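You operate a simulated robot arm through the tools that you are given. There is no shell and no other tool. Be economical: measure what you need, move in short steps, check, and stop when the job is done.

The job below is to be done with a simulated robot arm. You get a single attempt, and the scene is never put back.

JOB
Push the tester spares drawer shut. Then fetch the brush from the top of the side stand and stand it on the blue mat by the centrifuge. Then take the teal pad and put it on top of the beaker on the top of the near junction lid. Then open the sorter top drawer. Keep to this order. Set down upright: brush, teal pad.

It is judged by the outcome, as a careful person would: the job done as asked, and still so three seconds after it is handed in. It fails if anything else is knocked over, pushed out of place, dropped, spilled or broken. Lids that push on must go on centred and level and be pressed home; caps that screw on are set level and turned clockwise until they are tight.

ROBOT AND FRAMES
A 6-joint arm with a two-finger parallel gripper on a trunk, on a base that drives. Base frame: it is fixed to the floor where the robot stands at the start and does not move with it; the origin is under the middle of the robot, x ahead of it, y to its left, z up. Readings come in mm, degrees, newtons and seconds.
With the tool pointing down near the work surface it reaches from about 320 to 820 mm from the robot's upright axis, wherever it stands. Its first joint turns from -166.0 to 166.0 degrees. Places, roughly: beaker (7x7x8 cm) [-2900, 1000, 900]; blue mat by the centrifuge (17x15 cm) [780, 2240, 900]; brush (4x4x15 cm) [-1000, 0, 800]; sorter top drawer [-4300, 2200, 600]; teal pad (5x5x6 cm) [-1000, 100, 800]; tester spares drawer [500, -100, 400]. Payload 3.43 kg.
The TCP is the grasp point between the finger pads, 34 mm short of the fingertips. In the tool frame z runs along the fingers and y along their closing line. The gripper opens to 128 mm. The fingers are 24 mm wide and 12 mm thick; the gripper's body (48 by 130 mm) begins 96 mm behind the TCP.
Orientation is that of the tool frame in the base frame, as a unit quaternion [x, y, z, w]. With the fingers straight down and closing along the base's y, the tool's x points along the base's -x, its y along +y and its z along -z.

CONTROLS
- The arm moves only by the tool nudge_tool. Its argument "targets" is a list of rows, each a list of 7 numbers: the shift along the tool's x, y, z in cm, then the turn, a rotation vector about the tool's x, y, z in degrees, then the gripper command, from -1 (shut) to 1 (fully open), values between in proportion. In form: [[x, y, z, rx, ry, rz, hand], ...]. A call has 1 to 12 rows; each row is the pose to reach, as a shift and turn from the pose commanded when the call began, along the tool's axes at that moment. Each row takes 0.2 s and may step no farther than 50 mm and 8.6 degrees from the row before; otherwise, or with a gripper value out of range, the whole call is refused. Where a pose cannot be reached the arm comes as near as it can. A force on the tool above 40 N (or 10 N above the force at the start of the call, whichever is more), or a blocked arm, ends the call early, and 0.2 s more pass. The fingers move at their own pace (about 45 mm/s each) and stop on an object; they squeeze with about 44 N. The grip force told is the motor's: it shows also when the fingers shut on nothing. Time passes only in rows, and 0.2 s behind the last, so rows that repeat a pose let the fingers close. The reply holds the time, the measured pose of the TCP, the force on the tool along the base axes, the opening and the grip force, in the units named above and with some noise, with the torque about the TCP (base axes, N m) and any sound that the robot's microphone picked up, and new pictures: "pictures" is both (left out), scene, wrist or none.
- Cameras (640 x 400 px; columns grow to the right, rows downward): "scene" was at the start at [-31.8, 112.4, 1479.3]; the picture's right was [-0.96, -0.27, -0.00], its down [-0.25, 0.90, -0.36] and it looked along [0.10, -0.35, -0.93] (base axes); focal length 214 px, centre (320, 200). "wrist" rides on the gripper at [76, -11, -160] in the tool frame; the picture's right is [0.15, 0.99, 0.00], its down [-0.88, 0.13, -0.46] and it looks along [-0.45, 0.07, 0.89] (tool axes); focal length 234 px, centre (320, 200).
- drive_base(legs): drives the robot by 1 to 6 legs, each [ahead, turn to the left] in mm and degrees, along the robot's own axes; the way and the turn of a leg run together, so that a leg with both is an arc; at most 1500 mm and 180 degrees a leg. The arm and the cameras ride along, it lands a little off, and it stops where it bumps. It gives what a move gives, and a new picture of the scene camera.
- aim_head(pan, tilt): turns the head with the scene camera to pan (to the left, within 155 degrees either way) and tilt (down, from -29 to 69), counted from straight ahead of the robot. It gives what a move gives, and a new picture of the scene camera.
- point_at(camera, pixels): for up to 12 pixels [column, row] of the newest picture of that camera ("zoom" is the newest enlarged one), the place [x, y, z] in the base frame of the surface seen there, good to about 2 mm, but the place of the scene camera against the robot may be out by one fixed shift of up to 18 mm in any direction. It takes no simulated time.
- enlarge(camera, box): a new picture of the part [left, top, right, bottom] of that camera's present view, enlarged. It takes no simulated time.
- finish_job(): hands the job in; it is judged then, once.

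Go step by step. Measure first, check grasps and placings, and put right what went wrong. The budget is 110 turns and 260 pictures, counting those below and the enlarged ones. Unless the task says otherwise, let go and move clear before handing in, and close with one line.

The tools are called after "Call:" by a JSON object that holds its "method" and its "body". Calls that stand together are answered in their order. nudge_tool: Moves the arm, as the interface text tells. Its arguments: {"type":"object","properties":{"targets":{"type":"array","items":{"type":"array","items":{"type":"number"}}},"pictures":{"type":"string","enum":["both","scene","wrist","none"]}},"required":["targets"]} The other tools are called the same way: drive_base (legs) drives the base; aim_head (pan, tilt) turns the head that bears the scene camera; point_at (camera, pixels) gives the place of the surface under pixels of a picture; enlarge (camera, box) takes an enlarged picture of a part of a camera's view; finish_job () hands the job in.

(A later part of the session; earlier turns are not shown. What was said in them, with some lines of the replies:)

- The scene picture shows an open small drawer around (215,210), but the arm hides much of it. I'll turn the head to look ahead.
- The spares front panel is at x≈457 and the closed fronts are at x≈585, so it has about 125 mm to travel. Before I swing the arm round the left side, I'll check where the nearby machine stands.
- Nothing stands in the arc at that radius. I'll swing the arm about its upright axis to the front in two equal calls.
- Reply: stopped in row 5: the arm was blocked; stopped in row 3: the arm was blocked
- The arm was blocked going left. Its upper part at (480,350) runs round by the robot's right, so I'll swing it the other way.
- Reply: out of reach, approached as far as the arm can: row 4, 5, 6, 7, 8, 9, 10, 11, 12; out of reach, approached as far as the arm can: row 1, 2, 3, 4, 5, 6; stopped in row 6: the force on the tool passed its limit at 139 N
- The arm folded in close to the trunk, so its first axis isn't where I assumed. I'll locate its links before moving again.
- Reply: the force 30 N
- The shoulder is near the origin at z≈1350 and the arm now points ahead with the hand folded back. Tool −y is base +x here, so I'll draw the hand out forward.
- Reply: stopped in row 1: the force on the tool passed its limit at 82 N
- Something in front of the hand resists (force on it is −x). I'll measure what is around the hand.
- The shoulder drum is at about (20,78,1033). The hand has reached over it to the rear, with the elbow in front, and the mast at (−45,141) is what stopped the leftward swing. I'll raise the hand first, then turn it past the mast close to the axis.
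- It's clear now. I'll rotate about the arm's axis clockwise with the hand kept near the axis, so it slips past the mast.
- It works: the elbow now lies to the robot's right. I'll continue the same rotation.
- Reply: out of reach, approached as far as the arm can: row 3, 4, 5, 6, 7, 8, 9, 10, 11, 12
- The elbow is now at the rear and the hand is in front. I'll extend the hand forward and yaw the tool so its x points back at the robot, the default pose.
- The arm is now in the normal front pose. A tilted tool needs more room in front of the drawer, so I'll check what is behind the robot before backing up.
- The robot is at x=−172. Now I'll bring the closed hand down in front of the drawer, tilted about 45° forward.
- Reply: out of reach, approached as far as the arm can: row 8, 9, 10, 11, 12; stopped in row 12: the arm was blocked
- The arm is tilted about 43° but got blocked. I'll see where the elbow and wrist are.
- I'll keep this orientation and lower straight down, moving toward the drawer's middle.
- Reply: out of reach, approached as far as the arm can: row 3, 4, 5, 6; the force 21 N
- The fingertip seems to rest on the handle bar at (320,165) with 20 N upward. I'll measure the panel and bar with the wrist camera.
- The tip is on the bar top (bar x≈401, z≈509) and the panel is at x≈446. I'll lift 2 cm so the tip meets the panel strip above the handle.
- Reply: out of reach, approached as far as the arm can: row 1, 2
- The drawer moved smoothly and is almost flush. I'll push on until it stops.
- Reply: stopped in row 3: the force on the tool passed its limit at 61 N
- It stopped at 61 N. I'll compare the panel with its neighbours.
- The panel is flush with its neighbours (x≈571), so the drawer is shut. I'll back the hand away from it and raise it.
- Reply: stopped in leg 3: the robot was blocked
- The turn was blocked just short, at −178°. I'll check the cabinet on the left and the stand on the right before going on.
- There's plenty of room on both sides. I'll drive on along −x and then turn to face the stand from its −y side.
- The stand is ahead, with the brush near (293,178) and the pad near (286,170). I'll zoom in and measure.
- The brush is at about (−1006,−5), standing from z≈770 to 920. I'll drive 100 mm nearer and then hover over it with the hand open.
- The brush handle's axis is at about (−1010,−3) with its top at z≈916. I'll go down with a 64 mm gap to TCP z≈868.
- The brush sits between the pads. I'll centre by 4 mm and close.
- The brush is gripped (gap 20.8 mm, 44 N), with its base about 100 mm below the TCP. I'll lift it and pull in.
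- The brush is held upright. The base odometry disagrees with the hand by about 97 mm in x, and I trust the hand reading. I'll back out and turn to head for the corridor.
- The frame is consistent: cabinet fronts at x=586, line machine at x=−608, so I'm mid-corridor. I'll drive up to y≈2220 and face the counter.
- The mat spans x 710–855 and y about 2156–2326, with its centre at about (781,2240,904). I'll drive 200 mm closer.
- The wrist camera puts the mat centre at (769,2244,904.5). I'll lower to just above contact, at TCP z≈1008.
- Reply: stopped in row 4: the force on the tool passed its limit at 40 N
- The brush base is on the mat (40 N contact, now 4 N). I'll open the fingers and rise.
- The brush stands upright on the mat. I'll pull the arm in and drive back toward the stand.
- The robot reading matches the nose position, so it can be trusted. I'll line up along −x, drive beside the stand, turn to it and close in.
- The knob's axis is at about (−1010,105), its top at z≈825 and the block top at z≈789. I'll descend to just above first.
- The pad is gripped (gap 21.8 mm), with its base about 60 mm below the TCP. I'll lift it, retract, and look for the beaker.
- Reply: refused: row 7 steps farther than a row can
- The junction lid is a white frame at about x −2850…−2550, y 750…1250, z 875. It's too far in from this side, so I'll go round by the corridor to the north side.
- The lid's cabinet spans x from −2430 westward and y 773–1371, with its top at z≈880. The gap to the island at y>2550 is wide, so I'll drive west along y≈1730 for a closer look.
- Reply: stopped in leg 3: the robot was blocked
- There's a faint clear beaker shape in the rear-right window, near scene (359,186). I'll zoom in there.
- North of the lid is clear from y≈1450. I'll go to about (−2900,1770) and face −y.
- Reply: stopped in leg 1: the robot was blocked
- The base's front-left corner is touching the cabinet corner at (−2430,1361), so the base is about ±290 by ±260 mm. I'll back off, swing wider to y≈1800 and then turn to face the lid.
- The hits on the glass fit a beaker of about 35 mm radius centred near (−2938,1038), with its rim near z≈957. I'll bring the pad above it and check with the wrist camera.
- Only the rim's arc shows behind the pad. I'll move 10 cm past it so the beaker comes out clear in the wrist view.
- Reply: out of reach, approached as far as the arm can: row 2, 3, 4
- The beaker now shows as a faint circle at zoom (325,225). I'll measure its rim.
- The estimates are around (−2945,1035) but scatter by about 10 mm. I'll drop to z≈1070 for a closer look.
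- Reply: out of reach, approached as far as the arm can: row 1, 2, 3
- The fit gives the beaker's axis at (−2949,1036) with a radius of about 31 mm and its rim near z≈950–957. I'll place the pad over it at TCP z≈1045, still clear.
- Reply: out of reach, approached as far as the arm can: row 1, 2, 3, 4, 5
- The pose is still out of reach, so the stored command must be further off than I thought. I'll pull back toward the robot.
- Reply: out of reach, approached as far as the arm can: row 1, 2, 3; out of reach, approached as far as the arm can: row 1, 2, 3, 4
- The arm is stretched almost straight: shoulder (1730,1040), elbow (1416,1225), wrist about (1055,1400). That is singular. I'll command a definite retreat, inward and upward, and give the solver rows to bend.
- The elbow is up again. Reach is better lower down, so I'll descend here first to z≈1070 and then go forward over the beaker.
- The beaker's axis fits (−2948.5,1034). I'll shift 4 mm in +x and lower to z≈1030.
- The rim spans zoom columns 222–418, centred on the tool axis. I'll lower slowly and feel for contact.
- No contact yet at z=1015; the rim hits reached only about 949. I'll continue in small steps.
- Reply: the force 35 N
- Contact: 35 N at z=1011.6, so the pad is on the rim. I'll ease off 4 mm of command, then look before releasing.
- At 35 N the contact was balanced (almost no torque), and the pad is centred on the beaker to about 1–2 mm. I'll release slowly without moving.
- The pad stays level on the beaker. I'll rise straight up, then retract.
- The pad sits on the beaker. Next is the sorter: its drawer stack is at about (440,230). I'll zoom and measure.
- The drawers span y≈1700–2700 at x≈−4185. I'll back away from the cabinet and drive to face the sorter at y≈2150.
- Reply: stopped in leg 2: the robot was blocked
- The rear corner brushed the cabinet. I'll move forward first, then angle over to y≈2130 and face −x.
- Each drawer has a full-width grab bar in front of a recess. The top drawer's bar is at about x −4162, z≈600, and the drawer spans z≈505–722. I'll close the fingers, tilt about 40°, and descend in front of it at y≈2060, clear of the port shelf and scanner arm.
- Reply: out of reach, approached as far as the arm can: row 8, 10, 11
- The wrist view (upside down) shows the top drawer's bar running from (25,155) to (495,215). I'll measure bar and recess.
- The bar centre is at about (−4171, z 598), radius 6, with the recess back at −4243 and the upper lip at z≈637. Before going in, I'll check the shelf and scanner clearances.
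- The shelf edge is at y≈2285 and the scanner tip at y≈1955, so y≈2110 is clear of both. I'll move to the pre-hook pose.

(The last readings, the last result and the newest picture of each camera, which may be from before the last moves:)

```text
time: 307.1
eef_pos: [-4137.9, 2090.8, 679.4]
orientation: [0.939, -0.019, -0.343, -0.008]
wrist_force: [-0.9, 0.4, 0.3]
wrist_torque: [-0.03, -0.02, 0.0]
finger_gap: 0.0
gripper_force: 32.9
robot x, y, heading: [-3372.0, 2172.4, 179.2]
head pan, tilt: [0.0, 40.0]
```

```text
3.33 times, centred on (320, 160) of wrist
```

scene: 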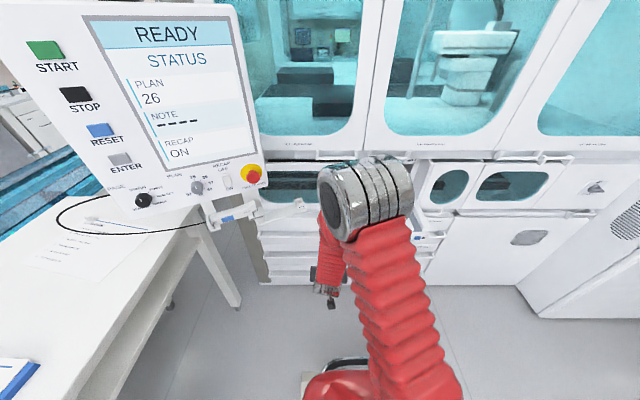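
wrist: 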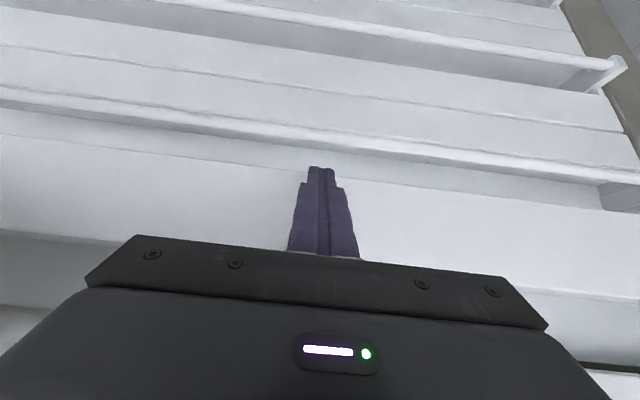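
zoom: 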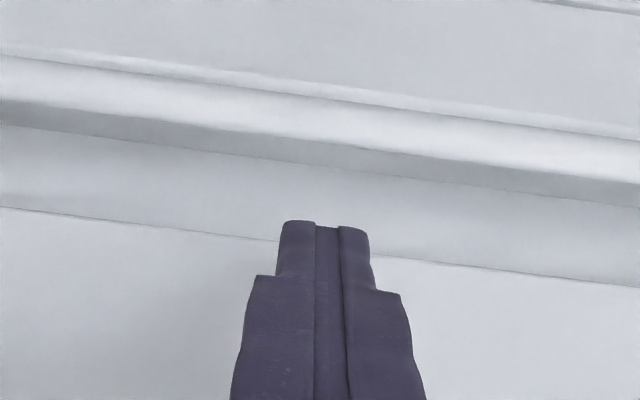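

The pose is good: moving straight along the tool axis by about 79 mm puts the tip behind the bar, with 5–6 mm clear on both sides.

Call:
{"method": "nudge_tool", "body": {"targets": [[0.05, 0, 2, 0, 0, 0, -1], [0.1, 0, 4, 0, 0, 0, -1], [0.15, 0, 6, 0, 0, 0, -1], [0.2, 0, 7.9, 0, 0, 0, -1], [0.2, 0, 7.9, 0, 0, 0, -1]], "pictures": "wrist"}}

```text
time: 308.3
eef_pos: [-4187.4, 2093.6, 617.4]
orientation: [0.939, -0.019, -0.342, -0.008]
wrist_force: [0.2, -0.3, -0.4]
wrist_torque: [-0.04, -0.04, -0.01]
finger_gap: 0.1
gripper_force: 32.7
robot x, y, heading: [-3374.1, 2175.5, 179.3]
head pan, tilt: [0.0, 40.0]
```

wrist: 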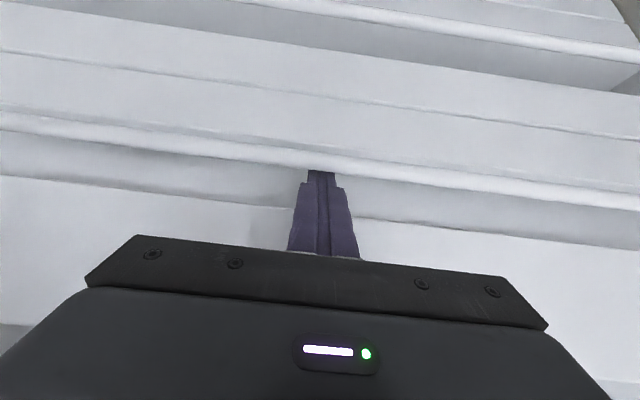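

The tip is hidden behind the bar. I'll pull in +x in 20 mm steps.

Call:
{"method": "nudge_tool", "body": {"targets": [[1.53, -0.08, -1.29, 0, 0, 0, -1], [3.06, -0.16, -2.58, 0, 0, 0, -1], [4.6, -0.25, -3.87, 0, 0, 0, -1], [6.1, -0.33, -5.15, 0, 0, 0, -1], [7.64, -0.41, -6.44, 0, 0, 0, -1]], "pictures": "wrist"}}

```text
time: 309.5
eef_pos: [-4087.9, 2090.2, 615.8]
orientation: [0.94, -0.02, -0.34, -0.008]
wrist_force: [4.7, 0.3, -1.8]
wrist_torque: [0.01, 0.1, 0.02]
finger_gap: 0.2
gripper_force: 33.0
robot x, y, heading: [-3374.9, 2173.7, 179.4]
head pan, tilt: [0.0, 40.0]
```

wrist: 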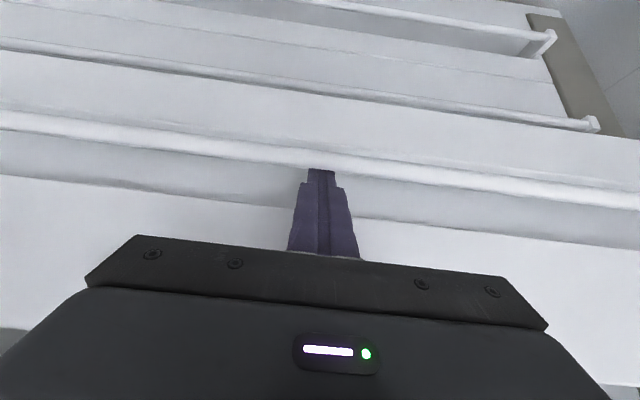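

The drawer is following with about 5 N. I'll keep pulling.

Call:
{"method": "nudge_tool", "body": {"targets": [[1.9, -0.1, -1.61, 0, 0, 0, -1], [3.8, -0.2, -3.22, 0, 0, 0, -1], [5.7, -0.3, -4.83, 0, 0, 0, -1], [7.6, -0.4, -6.44, 0, 0, 0, -1], [9.5, -0.5, -8.05, 0, 0, 0, -1], [11.4, -0.6, -9.66, 0, 0, 0, -1], [13.3, -0.7, -11.27, 0, 0, 0, -1], [15.2, -0.8, -12.9, 0, 0, 0, -1]], "pictures": "both"}}

```text
time: 311.3
eef_pos: [-3946.2, 2073.6, 644.4]
orientation: [0.942, -0.015, -0.335, -0.031]
wrist_force: [-0.3, 0.0, 0.5]
wrist_torque: [0.0, -0.01, -0.01]
finger_gap: 0.0
gripper_force: 33.2
out of reach, approached as far as the arm can: row 3, 4, 5, 6, 7, 8
robot x, y, heading: [-3375.7, 2174.3, 179.1]
head pan, tilt: [0.0, 40.0]
```

scene: 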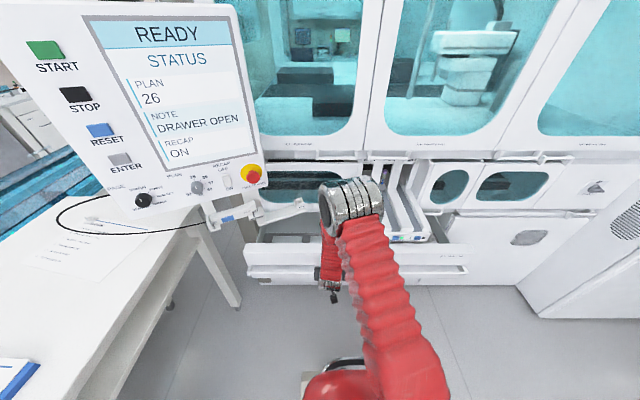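
wrist: 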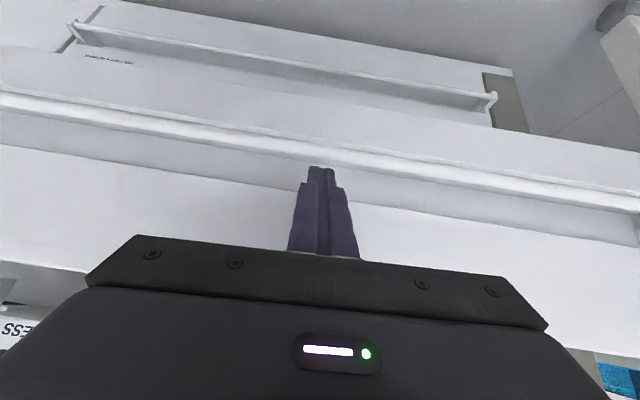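

The display reads "DRAWER OPEN" and the hook slid off as the arm reached its tilt limit. I'll measure how far the drawer is out.

Call:
{"method": "point_at", "body": {"camera": "wrist", "pixels": [[280, 140], [280, 146], [280, 180], [400, 215], [280, 110]]}}

Call:
{"method": "enlarge", "body": {"camera": "scene", "box": [220, 190, 490, 300]}}

```text
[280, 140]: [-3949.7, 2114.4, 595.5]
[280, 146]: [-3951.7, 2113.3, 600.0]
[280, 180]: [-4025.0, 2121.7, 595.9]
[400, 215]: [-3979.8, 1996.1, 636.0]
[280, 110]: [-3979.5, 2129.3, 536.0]
```

```text
2.37 times, centred on (355, 245) of scene
```

zoom: 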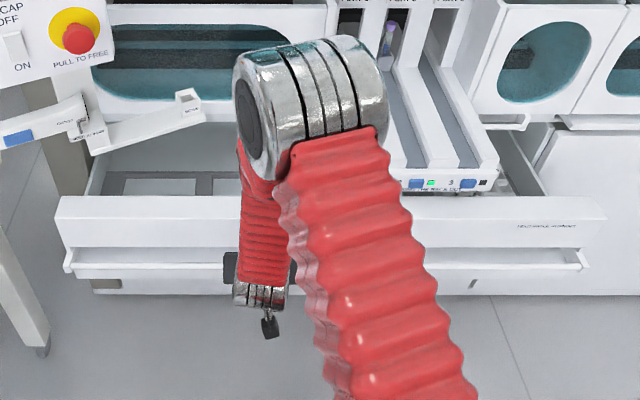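

The drawer is out about 216 mm. I'd like it opened further, and the base can pull it. I'll lift the hand clear, back up 150 mm and re-hook at a better reach.

Call:
{"method": "nudge_tool", "body": {"targets": [[0, 0, -3, 0, 0, 0, -1], [0, 0, -6, 0, 0, 0, -1], [0, 0, -9, 0, 0, 0, -1]], "pictures": "none"}}

Call:
{"method": "drive_base", "body": {"legs": [[-160, 0]]}}

```text
time: 312.1
eef_pos: [-3885.9, 2069.9, 711.8]
orientation: [0.942, -0.015, -0.335, -0.031]
wrist_force: [0.0, 0.1, 0.4]
wrist_torque: [-0.02, -0.01, -0.01]
finger_gap: 0.1
gripper_force: 32.2
robot x, y, heading: [-3373.0, 2169.7, 179.1]
head pan, tilt: [0.0, 40.0]
```

```text
time: 313.8
eef_pos: [-3724.1, 2067.4, 713.4]
orientation: [0.942, -0.015, -0.334, -0.03]
wrist_force: [-0.3, -0.2, -0.2]
wrist_torque: [-0.02, -0.02, 0.03]
finger_gap: 0.3
gripper_force: 33.1
robot x, y, heading: [-3214.0, 2171.3, 179.0]
head pan, tilt: [0.0, 40.0]
```

scene: 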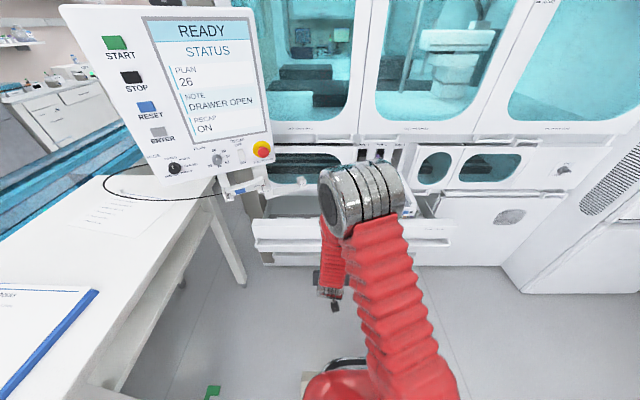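

Call:
{"method": "nudge_tool", "body": {"targets": [[-2.64, 0, 3.02, 0, 0, 0, -1], [-5.3, 0, 6.04, 0, 0, 0, -1], [-7.9, 0, 9.06, 0, 0, 0, -1], [-10.6, -0.1, 12.1, 0, 0, 0, -1], [-13.2, -0.2, 15.1, 0, 0, 0, -1], [-13.2, -0.2, 15.1, 0, 0, 0, -1]], "pictures": "wrist"}}

Call:
{"method": "point_at", "body": {"camera": "wrist", "pixels": [[300, 130], [300, 133], [300, 136], [300, 139], [300, 142], [300, 150], [300, 160], [380, 180], [380, 185], [270, 130]]}}

```text
time: 315.2
eef_pos: [-3922.8, 2082.2, 679.2]
orientation: [0.942, -0.016, -0.334, -0.031]
wrist_force: [-0.4, 0.5, 0.4]
wrist_torque: [0.01, 0.02, 0.01]
finger_gap: 0.0
gripper_force: 33.2
robot x, y, heading: [-3212.1, 2171.1, 179.4]
head pan, tilt: [0.0, 40.0]
```

wrist: 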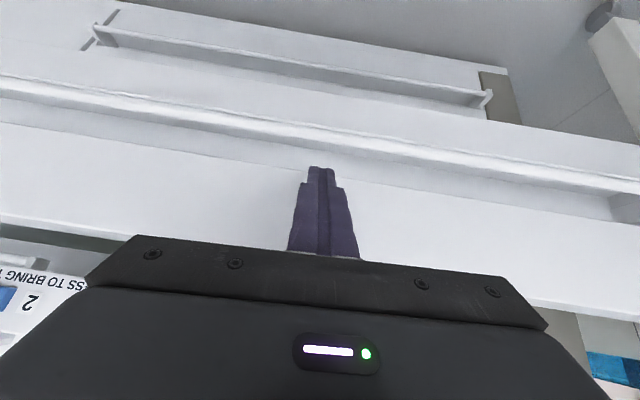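

```text
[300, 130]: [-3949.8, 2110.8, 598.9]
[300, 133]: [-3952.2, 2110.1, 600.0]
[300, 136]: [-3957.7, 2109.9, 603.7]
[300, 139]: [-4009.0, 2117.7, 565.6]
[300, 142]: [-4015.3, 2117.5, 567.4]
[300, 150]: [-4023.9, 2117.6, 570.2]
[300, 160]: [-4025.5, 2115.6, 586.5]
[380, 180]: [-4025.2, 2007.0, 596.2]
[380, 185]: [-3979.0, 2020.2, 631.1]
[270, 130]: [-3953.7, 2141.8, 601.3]
```

The bar is at (−3956, z 597.5). I'll hook in again and pull with the arm first.

Call:
{"method": "nudge_tool", "body": {"targets": [[0.05, 0, 2, 0, 0, 0, -1], [0.1, 0, 4, 0, 0, 0, -1], [0.15, 0, 6, 0, 0, 0, -1], [0.2, 0, 7.9, 0, 0, 0, -1], [1.7, -0.1, 6.64, 0, 0, 0, -1], [3.3, -0.2, 5.39, 0, 0, 0, -1], [4.86, -0.3, 4.13, 0, 0, 0, -1], [6.4, -0.4, 2.88, 0, 0, 0, -1]], "pictures": "wrist"}}

```text
time: 317.0
eef_pos: [-3887.8, 2088.3, 615.1]
orientation: [0.942, -0.015, -0.333, -0.031]
wrist_force: [-0.3, 0.3, 0.4]
wrist_torque: [0.0, 0.0, 0.0]
finger_gap: 0.0
gripper_force: 33.4
robot x, y, heading: [-3213.6, 2169.9, 179.1]
head pan, tilt: [0.0, 40.0]
```

wrist: 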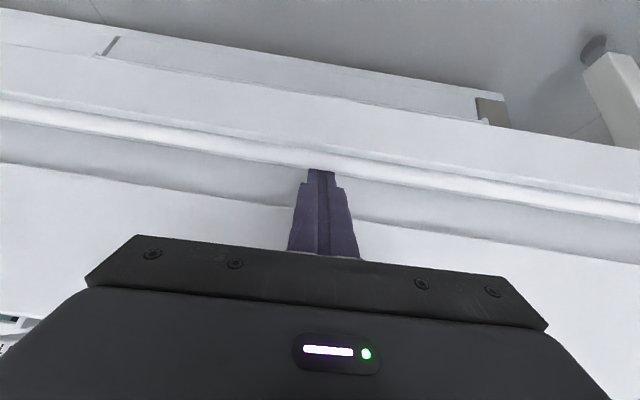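

The drawer came along another 80 mm, now about 290 mm out. I'll pull a little more with the base and watch.

Call:
{"method": "drive_base", "body": {"legs": [[-60, 0]]}}

Call:
{"method": "enlarge", "body": {"camera": "wrist", "box": [0, 0, 640, 400]}}

Call:
{"method": "point_at", "body": {"camera": "wrist", "pixels": [[280, 150], [280, 154], [280, 158], [400, 180], [280, 215]]}}

```text
time: 318.1
eef_pos: [-3826.3, 2086.0, 615.4]
orientation: [0.942, -0.016, -0.335, -0.03]
wrist_force: [1.5, 1.4, -3.2]
wrist_torque: [0.0, -0.01, -0.03]
finger_gap: 0.0
gripper_force: 33.2
robot x, y, heading: [-3151.8, 2171.4, 179.4]
head pan, tilt: [0.0, 40.0]
```

scene: 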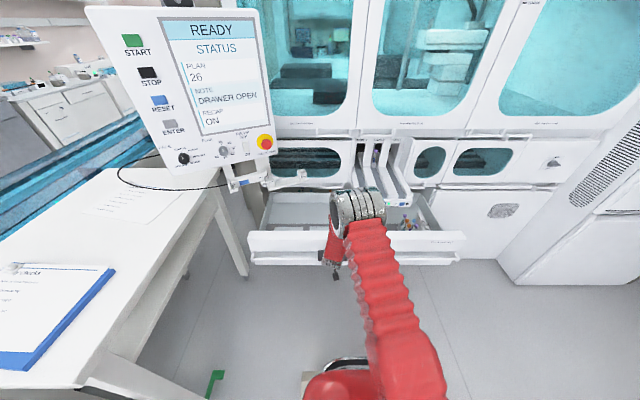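

```text
1.00 times, centred on (320, 200) of wrist (not enlarged: the box is as wide or as high as the picture)
```

zoom: 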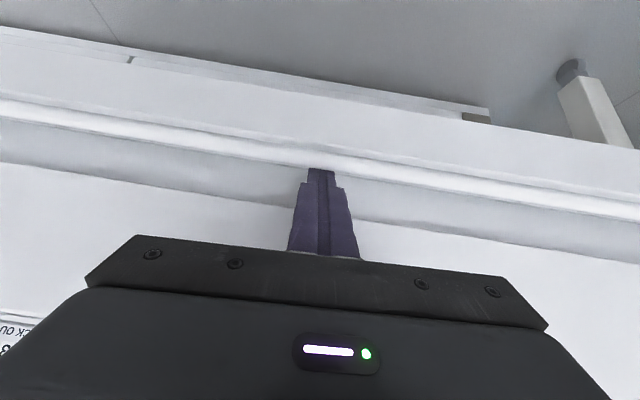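

```text
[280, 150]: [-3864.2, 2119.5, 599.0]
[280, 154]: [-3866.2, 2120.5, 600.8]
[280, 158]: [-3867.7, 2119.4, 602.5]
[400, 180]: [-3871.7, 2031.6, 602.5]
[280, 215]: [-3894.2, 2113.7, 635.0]
```

The drawer is now about 350 mm out, the hook is still seated, and "DRAWER OPEN" is shown. That's ample, so I'll relieve the contact and withdraw along the tool axis.

Call:
{"method": "nudge_tool", "body": {"targets": [[-0.4, 0, 0.3, 0, 0, 0, -1], [-0.4, 0, -2, 0, 0, 0, -1], [-0.4, 0, -5, 0, 0, 0, -1], [-0.4, 0, -9, 0, 0, 0, -1], [-0.4, 0, -13, 0, 0, 0, -1], [-2, 0, -17, 0, 0, 0, -1], [-4, 0, -21, 0, 0, 0, -1]], "pictures": "both"}}

Call:
{"method": "drive_base", "body": {"legs": [[-100, 0]]}}

```text
time: 319.7
eef_pos: [-3723.9, 2071.5, 804.8]
orientation: [0.942, -0.017, -0.334, -0.031]
wrist_force: [0.9, 0.3, 0.3]
wrist_torque: [0.01, -0.01, 0.02]
finger_gap: 0.0
gripper_force: 33.2
robot x, y, heading: [-3149.8, 2169.2, 179.2]
head pan, tilt: [0.0, 40.0]
```

scene: 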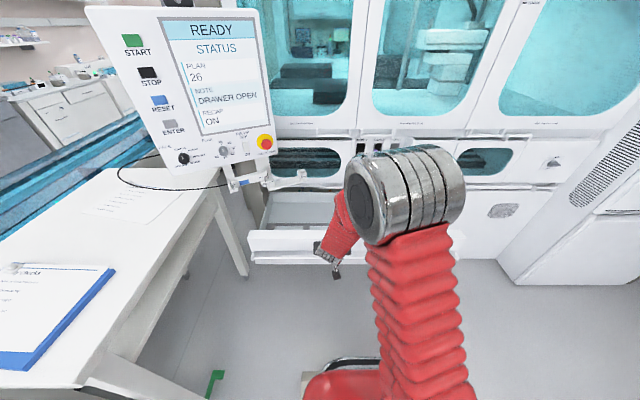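
wrist: 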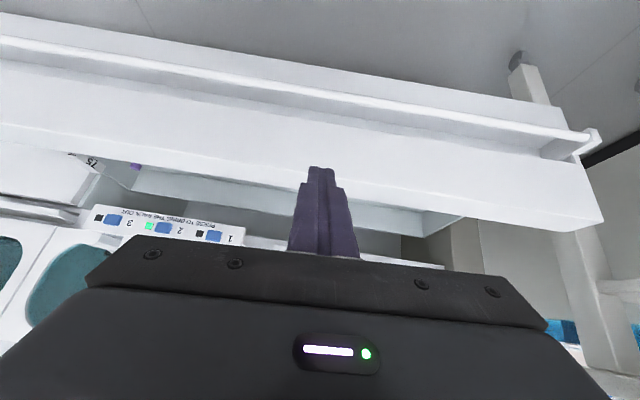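

```text
time: 321.0
eef_pos: [-3621.3, 2071.0, 804.5]
orientation: [0.942, -0.016, -0.333, -0.031]
wrist_force: [0.4, 0.3, -0.9]
wrist_torque: [0.02, -0.02, 0.0]
finger_gap: 0.0
gripper_force: 32.5
robot x, y, heading: [-3047.1, 2167.6, 178.9]
head pan, tilt: [0.0, 40.0]
```

scene: 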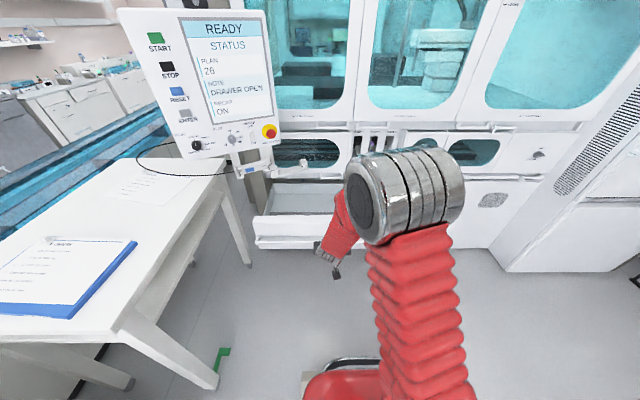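

The drawer is open and the hand is clear. I'll take one last look at the pad on the beaker.

Call:
{"method": "aim_head", "body": {"pan": 85, "tilt": 35}}

Call:
{"method": "enlarge", "body": {"camera": "scene", "box": [220, 120, 420, 260]}}

```text
time: 322.6
eef_pos: [-3621.3, 2070.2, 805.5]
orientation: [0.942, -0.016, -0.333, -0.031]
wrist_force: [0.1, -0.5, 0.3]
wrist_torque: [-0.02, -0.01, -0.02]
finger_gap: 0.2
gripper_force: 33.1
robot x, y, heading: [-3051.9, 2167.5, 179.0]
head pan, tilt: [85.0, 35.0]
```

scene: 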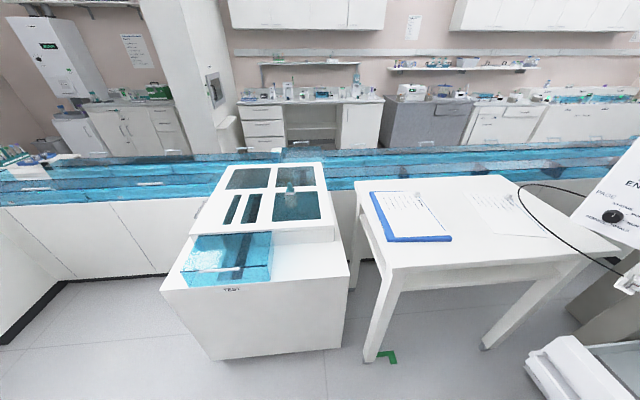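

```text
2.86 times, centred on (320, 190) of scene
```

zoom: 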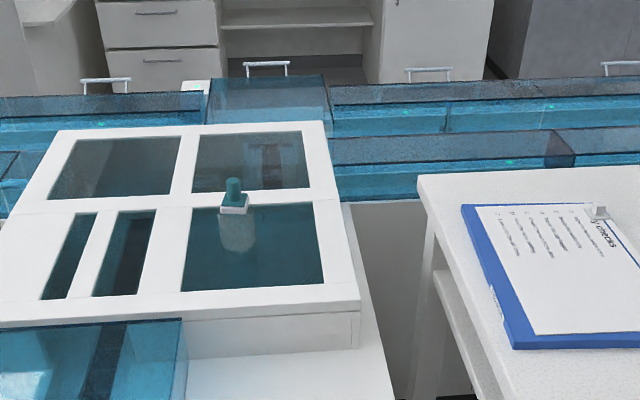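

The pad is upright on the beaker, the sorter's top drawer is open, and the hand is clear, so I'm handing the job in.

Call:
{"method": "finish_job", "body": {}}

```text
The job is handed in.
```

I did all four steps in the order you gave: the spares drawer is shut, the brush stands on the blue mat, the teal pad sits upright on the beaker, and the sorter top drawer is open about 350 mm.
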